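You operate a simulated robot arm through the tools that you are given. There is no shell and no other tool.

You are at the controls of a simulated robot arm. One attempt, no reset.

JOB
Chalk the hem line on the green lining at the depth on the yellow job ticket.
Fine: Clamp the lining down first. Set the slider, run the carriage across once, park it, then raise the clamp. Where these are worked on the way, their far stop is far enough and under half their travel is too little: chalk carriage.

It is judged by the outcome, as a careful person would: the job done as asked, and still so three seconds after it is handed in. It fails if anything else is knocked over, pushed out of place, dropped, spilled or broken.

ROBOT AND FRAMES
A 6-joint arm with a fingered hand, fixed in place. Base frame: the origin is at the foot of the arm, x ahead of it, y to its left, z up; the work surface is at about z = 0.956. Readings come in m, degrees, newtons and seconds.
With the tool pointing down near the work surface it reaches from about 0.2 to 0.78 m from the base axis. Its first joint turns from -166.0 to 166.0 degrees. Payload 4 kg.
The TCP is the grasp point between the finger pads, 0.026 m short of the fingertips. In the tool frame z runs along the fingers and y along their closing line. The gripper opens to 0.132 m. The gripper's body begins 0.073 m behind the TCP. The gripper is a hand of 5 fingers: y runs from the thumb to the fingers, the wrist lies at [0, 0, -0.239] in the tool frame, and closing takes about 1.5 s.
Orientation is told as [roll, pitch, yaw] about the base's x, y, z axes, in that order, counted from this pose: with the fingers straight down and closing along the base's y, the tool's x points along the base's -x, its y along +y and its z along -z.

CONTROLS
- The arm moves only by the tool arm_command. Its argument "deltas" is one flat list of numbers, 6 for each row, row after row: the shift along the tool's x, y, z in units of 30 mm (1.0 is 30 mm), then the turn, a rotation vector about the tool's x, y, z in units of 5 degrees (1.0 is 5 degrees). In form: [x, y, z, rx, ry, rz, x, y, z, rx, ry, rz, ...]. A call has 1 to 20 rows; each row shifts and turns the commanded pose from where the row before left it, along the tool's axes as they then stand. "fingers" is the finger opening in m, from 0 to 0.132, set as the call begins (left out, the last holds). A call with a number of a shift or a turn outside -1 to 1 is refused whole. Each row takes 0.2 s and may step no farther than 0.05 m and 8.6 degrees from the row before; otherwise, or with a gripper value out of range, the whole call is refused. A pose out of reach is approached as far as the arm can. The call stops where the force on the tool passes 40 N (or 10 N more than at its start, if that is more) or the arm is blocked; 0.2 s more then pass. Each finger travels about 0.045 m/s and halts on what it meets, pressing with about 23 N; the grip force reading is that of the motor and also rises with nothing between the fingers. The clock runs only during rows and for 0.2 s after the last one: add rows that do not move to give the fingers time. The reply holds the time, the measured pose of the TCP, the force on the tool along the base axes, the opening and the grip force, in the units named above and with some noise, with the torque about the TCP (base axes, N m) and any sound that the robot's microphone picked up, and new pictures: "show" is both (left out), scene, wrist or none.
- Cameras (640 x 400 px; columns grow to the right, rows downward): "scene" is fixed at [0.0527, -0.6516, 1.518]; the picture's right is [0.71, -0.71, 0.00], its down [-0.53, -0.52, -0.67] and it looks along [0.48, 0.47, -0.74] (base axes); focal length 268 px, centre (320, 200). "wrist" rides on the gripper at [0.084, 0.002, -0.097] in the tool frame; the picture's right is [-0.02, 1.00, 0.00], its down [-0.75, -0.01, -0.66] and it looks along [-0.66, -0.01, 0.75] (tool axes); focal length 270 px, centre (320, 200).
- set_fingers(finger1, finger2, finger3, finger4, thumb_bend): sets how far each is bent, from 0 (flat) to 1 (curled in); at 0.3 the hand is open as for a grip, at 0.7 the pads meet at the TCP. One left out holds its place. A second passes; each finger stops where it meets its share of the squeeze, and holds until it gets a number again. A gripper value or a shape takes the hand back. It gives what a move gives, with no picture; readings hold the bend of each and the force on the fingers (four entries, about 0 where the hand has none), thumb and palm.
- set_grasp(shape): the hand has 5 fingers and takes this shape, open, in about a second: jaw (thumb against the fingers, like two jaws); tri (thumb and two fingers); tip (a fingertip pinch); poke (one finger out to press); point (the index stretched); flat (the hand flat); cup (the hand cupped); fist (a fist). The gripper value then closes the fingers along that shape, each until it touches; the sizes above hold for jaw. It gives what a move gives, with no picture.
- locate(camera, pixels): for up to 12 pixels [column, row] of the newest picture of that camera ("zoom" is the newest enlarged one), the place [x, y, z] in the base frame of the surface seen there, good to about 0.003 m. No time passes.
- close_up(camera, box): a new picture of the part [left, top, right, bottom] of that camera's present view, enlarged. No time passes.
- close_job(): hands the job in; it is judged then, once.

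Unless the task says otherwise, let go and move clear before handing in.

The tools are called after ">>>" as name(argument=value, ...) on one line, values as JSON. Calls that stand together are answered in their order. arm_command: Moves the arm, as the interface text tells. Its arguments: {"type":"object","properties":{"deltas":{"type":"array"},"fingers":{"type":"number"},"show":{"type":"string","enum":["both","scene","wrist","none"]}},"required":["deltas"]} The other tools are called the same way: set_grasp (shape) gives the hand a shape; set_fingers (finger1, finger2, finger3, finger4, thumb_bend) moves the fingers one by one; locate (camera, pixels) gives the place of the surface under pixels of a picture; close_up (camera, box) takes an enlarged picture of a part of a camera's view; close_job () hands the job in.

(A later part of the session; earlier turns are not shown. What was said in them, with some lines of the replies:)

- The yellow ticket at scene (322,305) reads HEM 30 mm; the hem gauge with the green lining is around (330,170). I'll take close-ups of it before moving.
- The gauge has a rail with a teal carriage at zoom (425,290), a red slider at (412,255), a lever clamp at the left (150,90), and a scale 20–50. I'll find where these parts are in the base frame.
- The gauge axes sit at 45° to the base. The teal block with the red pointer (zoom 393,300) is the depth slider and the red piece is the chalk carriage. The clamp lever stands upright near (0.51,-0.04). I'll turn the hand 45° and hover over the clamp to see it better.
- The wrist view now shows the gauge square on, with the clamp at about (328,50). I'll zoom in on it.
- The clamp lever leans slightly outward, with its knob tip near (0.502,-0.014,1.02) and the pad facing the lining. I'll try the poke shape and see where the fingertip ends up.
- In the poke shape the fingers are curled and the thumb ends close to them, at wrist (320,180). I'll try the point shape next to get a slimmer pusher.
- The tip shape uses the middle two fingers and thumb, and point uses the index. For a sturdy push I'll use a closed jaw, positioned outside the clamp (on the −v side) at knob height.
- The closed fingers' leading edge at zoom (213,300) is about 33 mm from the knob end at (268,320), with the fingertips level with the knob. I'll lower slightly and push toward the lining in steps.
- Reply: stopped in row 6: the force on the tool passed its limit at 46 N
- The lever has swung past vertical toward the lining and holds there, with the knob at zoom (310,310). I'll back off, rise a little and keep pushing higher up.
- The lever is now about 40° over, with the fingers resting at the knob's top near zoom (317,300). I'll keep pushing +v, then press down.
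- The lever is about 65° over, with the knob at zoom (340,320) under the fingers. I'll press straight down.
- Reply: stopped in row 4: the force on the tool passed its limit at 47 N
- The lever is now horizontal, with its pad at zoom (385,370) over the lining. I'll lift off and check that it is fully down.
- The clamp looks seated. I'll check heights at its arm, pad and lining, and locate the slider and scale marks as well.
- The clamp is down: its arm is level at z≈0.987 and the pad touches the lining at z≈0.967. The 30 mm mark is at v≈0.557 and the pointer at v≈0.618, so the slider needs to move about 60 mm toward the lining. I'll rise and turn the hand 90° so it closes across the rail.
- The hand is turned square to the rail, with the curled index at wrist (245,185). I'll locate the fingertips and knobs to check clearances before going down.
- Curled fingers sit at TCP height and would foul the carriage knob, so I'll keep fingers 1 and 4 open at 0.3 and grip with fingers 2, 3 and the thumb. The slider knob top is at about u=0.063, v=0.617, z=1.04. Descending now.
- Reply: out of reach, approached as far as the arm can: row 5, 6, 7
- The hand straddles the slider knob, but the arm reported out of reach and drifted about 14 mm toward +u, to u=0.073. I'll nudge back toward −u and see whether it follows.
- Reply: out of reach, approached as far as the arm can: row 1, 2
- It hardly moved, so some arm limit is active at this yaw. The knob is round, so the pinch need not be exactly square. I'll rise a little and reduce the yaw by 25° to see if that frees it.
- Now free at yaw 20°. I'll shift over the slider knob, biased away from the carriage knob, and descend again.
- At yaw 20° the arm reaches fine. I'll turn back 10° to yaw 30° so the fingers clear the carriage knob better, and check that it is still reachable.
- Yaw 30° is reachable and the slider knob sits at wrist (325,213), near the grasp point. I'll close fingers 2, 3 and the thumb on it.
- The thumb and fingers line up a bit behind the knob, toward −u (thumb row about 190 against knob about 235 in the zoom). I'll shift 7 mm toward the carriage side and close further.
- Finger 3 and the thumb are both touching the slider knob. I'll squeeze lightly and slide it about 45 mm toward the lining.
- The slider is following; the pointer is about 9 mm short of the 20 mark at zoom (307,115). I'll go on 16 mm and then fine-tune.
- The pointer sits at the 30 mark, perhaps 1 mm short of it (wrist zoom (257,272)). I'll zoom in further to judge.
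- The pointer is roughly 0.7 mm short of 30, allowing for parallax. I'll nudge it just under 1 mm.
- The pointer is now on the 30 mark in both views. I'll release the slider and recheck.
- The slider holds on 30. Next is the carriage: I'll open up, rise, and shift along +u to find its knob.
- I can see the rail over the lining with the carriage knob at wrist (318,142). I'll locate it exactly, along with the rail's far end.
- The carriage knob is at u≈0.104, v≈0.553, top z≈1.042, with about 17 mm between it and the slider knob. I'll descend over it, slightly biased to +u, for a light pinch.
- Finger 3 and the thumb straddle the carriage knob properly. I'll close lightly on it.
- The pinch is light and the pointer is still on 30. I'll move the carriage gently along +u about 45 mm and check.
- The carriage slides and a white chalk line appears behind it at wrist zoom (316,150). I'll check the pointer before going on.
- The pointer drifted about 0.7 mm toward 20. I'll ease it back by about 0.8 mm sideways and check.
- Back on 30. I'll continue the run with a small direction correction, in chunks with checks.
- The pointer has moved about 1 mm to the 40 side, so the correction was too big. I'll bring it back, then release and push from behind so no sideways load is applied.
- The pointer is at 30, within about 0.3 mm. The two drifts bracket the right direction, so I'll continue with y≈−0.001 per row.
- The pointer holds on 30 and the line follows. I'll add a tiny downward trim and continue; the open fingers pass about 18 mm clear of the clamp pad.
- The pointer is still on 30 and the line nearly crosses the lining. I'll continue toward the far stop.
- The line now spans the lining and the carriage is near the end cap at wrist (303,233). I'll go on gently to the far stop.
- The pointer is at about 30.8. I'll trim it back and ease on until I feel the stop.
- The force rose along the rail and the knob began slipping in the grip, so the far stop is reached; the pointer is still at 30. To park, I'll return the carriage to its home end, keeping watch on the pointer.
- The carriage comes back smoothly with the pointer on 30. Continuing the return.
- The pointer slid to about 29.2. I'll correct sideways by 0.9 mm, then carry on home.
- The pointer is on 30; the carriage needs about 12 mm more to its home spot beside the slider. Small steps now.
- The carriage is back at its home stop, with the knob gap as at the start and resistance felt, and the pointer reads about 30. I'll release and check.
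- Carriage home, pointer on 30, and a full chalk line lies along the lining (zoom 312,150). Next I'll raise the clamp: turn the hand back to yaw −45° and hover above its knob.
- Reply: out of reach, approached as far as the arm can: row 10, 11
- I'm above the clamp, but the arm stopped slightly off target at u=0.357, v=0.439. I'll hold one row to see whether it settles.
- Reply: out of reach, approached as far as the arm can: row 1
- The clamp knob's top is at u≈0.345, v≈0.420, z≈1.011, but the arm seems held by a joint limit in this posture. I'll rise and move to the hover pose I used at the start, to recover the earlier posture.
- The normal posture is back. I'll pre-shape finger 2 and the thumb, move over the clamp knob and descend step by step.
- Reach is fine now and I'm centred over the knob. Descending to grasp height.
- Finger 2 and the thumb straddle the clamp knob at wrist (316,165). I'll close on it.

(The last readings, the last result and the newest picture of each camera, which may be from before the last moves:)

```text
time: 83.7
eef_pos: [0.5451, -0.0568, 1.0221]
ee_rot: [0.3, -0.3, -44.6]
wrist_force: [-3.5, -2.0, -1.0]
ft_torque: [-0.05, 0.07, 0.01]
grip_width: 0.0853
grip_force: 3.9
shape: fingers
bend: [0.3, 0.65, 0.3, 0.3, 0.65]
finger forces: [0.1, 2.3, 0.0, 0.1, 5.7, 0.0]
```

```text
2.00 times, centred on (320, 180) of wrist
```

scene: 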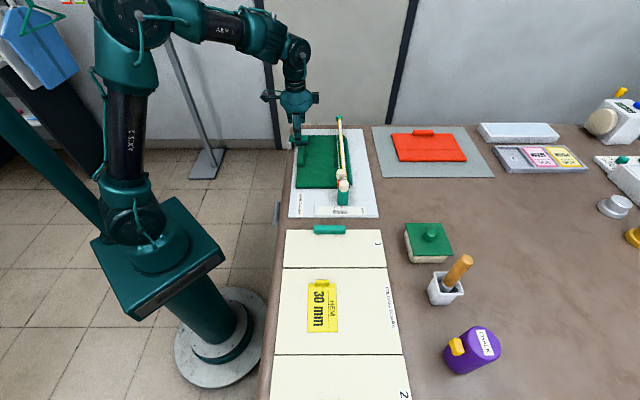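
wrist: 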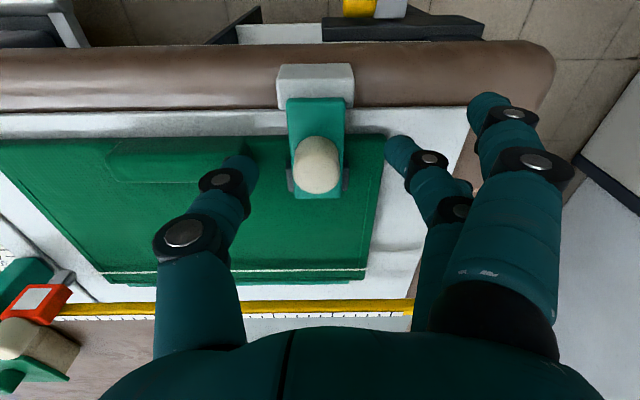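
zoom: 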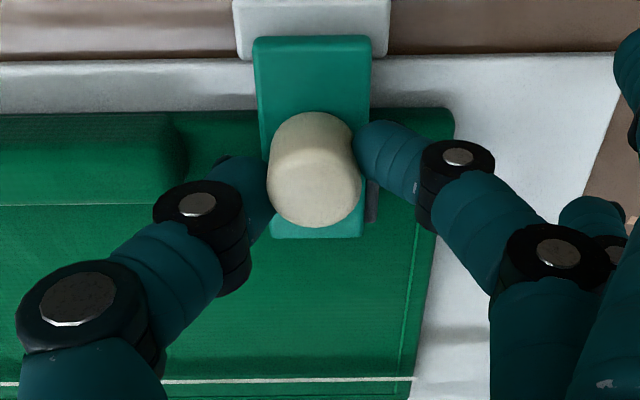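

The knob is held. I'll lift it along the hinge arc through about 45°.

>>> arm_command(deltas=[0.09, 0, -0.115, 0, 0, 0, 0.097, 0, -0.105, 0, 0, 0, 0.115, 0, -0.09, 0, 0, 0, 0.122, 0, -0.077, 0, 0, 0, 0.135, 0, -0.055, 0, 0, 0, 0.138, 0, -0.042, 0, 0, 0])

>>> close_up(camera="scene", box=[260, 90, 350, 165])

>>> close_up(camera="wrist", box=[200, 80, 440, 280])

```text
time: 85.1
eef_pos: [0.5298, -0.041, 1.0365]
ee_rot: [0.3, -0.3, -44.7]
wrist_force: [-2.4, -5.4, 0.3]
ft_torque: [-0.14, -0.01, 0.0]
grip_width: 0.0847
grip_force: 4.8
shape: fingers
bend: [0.3, 0.65, 0.3, 0.3, 0.66]
finger forces: [0.0, 2.4, 0.0, 0.0, 7.6, 0.0]
```

scene: 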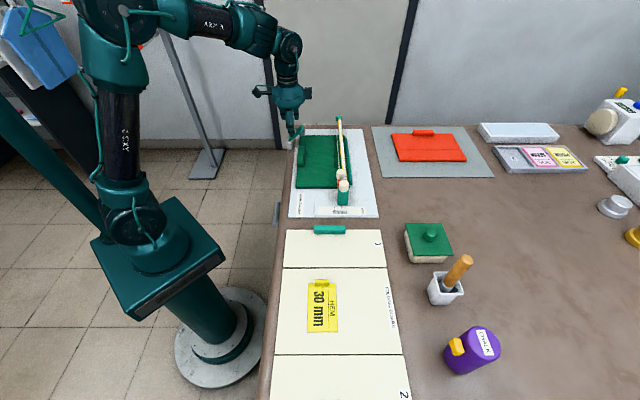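
wrist: 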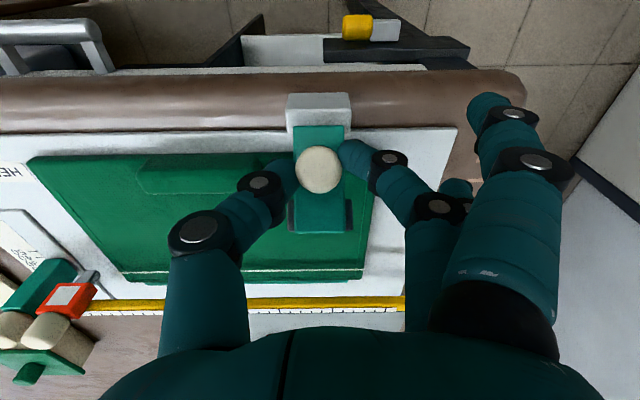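

```text
5.33 times, centred on (305, 128) of scene
```

zoom: 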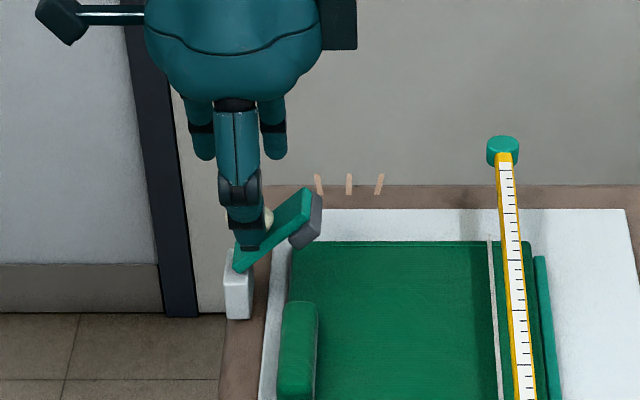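

```text
2.00 times, centred on (320, 180) of wrist
```

zoom: 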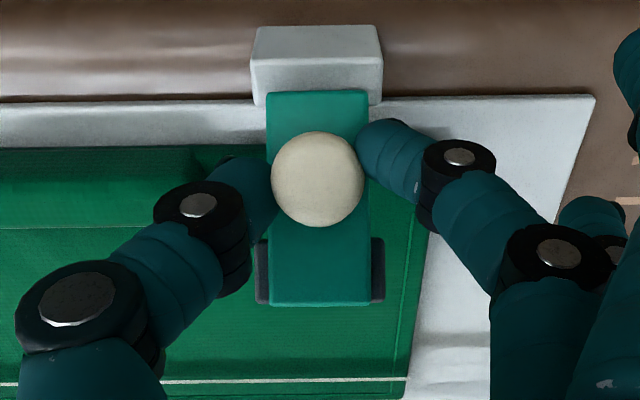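

The lever is up about 45° and the grip holds. I'll carry on along the arc to about 75°.

>>> arm_command(deltas=[0.15, 0, -0.02, 0, 0, 0, 0.15, 0, -0.007, 0, 0, 0, 0.15, 0, 0.02, 0, 0, 0, 0.16, 0, 0.033, 0, 0, 0], show="none")

>>> close_up(camera="scene", box=[260, 90, 350, 165])

>>> close_up(camera="wrist", box=[200, 80, 440, 280])

```text
time: 86.1
eef_pos: [0.5166, -0.0276, 1.0366]
ee_rot: [0.3, -0.2, -44.7]
wrist_force: [-0.8, -5.5, 0.8]
ft_torque: [-0.16, 0.04, -0.01]
grip_width: 0.0851
grip_force: 5.5
shape: fingers
bend: [0.3, 0.64, 0.3, 0.3, 0.66]
finger forces: [0.1, 2.5, 0.0, 0.0, 8.1, 0.0]
```

```text
5.33 times, centred on (305, 128) of scene
```

zoom: 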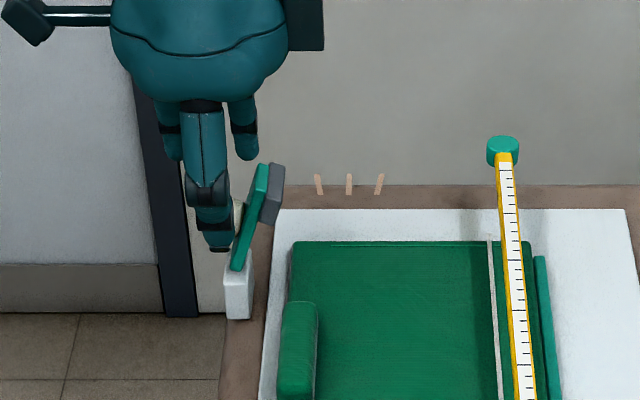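

```text
2.00 times, centred on (320, 180) of wrist
```

zoom: 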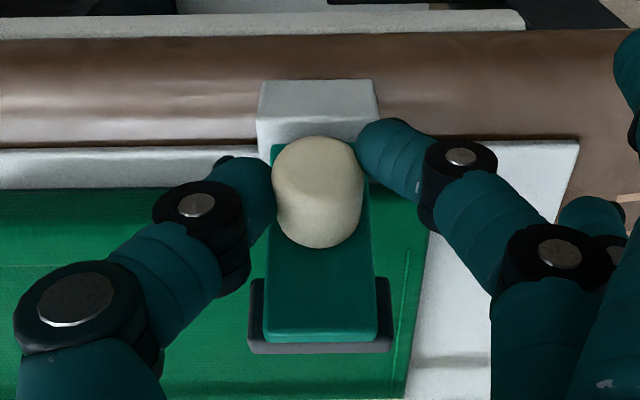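

The lever is around 70° up. I'll continue to its starting, outward-leaning position.

>>> arm_command(deltas=[0.15, 0, 0.045, 0, 0, 0, 0.15, 0, 0.06, 0, 0, 0, 0.14, 0, 0.08, 0, 0, 0, 0.13, 0, 0.09, 0, 0, 0], show="none")

>>> close_up(camera="scene", box=[260, 90, 350, 165])

>>> close_up(camera="wrist", box=[200, 80, 440, 280])

```text
time: 87.1
eef_pos: [0.5041, -0.0169, 1.0271]
ee_rot: [0.3, -0.3, -44.6]
wrist_force: [-0.3, -4.6, -0.5]
ft_torque: [-0.06, -0.01, 0.0]
grip_width: 0.0846
grip_force: 3.3
shape: fingers
bend: [0.3, 0.65, 0.3, 0.3, 0.66]
finger forces: [0.1, 1.8, 0.0, 0.0, 5.2, 0.0]
```

```text
5.33 times, centred on (305, 128) of scene
```

zoom: 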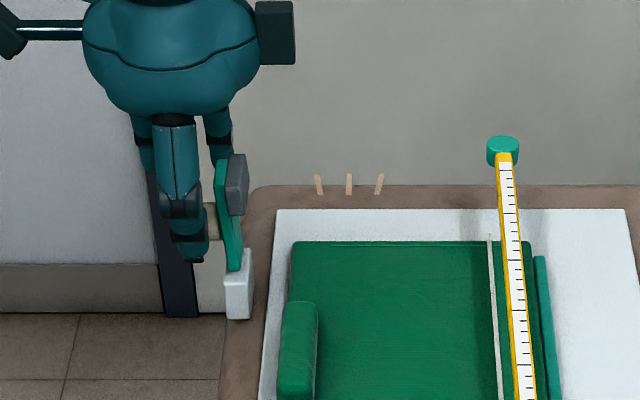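

```text
2.00 times, centred on (320, 180) of wrist
```

zoom: 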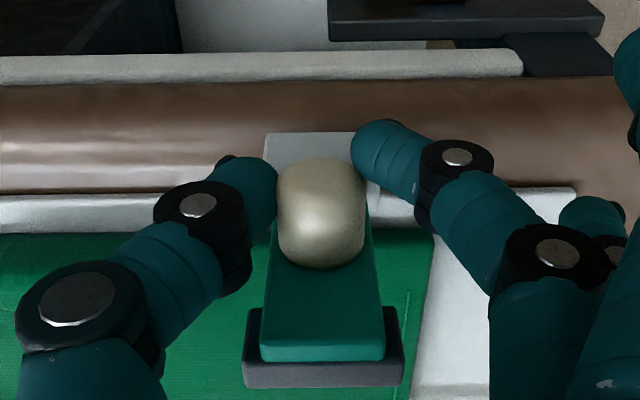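

It's nearly there; the original lean was a few degrees more outward. One more small arc step.

>>> arm_command(deltas=[0.11, 0, 0.09, 0, 0, 0, 0.1, 0, 0.1, 0, 0, 0, 0.05, 0, 0.05, 0, 0, 0], show="none")

>>> close_up(camera="scene", box=[272, 112, 312, 145])

```text
time: 87.9
eef_pos: [0.4999, -0.0112, 1.0194]
ee_rot: [0.3, -0.3, -44.8]
wrist_force: [-1.5, -4.3, 0.4]
ft_torque: [-0.1, 0.07, 0.03]
grip_width: 0.0842
grip_force: 2.4
shape: fingers
bend: [0.3, 0.68, 0.3, 0.3, 0.66]
finger forces: [0.0, 0.1, 0.1, 0.0, 4.5, 0.0]
```

```text
12.12 times, centred on (292, 128) of scene
```

zoom: 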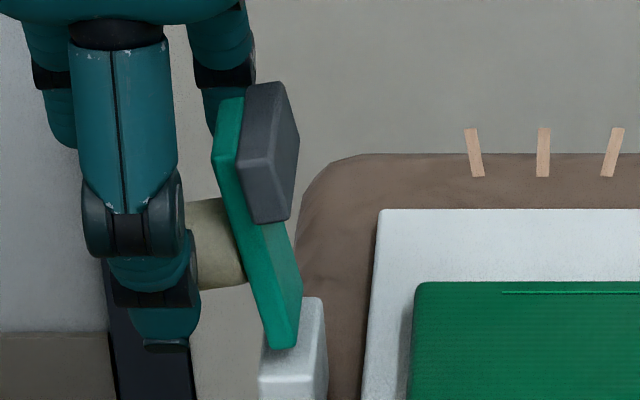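

The lever is back exactly where it started (zoom 230,100 to 285,345). I'll open the fingers and back away outward, then up.

>>> set_fingers(finger2=0.3, thumb_bend=0.3)

>>> arm_command(deltas=[0.5, 0, 0, 0, 0, 0, 0.5, 0, -0.3, 0, 0, 0, 0.5, 0, -0.8, 0, 0, 0, 0, 0, -1, 0, 0, 0, 0, 0, -1, 0, 0, 0, 0, 0, -1, 0, 0, 0, 0, 0, -1, 0, 0, 0])

>>> close_up(camera="scene", box=[270, 110, 400, 225])

>>> close_up(camera="scene", box=[332, 200, 352, 214])

>>> close_up(camera="scene", box=[320, 130, 384, 190])

```text
time: 88.9
eef_pos: [0.4993, -0.0116, 1.0209]
ee_rot: [0.3, -0.3, -44.6]
wrist_force: [-0.4, -0.2, -0.4]
ft_torque: [0.01, 0.02, 0.0]
grip_width: 0.1381
grip_force: 0.0
shape: fingers
bend: [0.3, 0.3, 0.3, 0.3, 0.3]
finger forces: [0.0, 0.0, 0.0, 0.0, 0.0, 0.1]
```

```text
time: 90.5
eef_pos: [0.4645, 0.0197, 1.1729]
ee_rot: [0.3, -0.3, -44.6]
wrist_force: [0.1, 0.3, 0.0]
ft_torque: [-0.01, 0.01, -0.02]
grip_width: 0.1383
grip_force: 0.0
shape: fingers
bend: [0.3, 0.3, 0.3, 0.3, 0.3]
finger forces: [0.1, 0.0, 0.0, 0.0, 0.1, 0.0]
```

scene: 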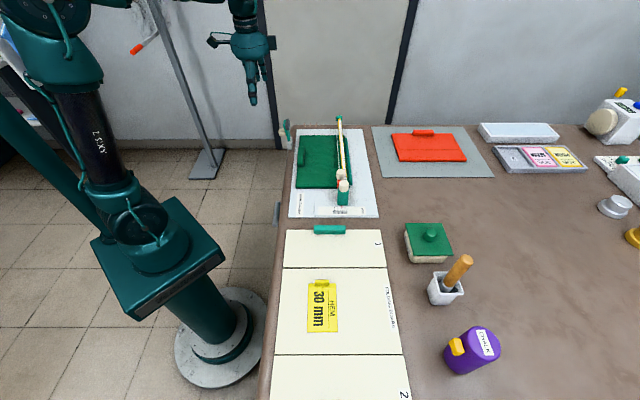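
wrist: 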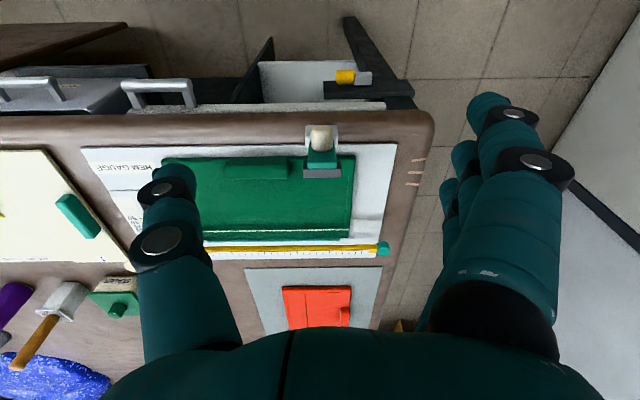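

```text
3.48 times, centred on (335, 168) of scene
```

zoom: 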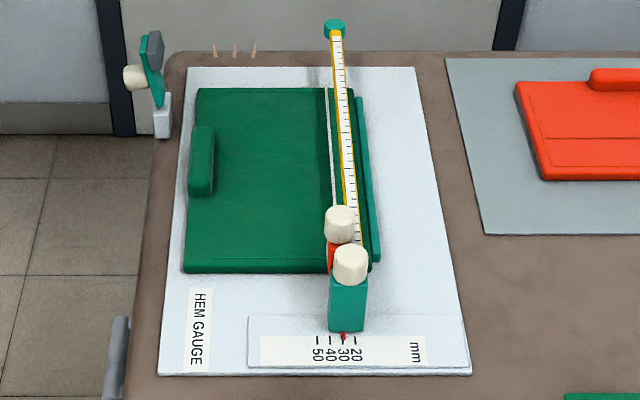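

```text
16.00 times, centred on (342, 207) of scene
```

zoom: 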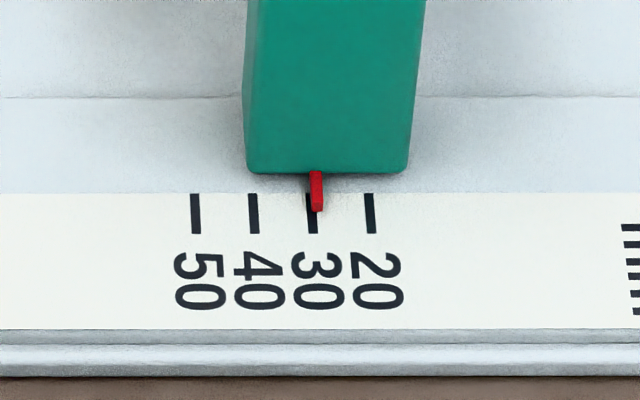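

```text
6.67 times, centred on (352, 160) of scene
```

zoom: 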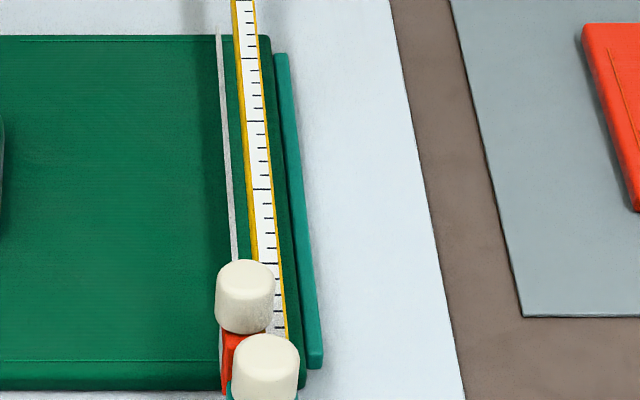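

The final views show the clamp raised to its starting lean, the slider pointer on 30, and the carriage parked at its home end. A full chalk line crosses the lining, nothing else has moved, and the hand is clear. Handing in.

>>> close_job()

```text
The job is handed in.
```

The hem line is chalked across the full width of the green lining at 30 mm, the depth on the yellow job ticket, and the job is handed in.

- **Clamp:** I clamped the lining down first. After the chalk run I raised the clamp back to its starting position.
- **Slider:** It is set on the 30 mark. It crept sideways while the carriage moved, so the line may wander by up to about 1 mm in places. I corrected it along the way, and it reads 30 now.
- **Carriage:** It ran across to its far stop. I took "park it" to mean return it to its home end beside the slider, so it passed back over the same line on the way.

The lining and everything else on the table look undisturbed in the final pictures, and the hand is clear.
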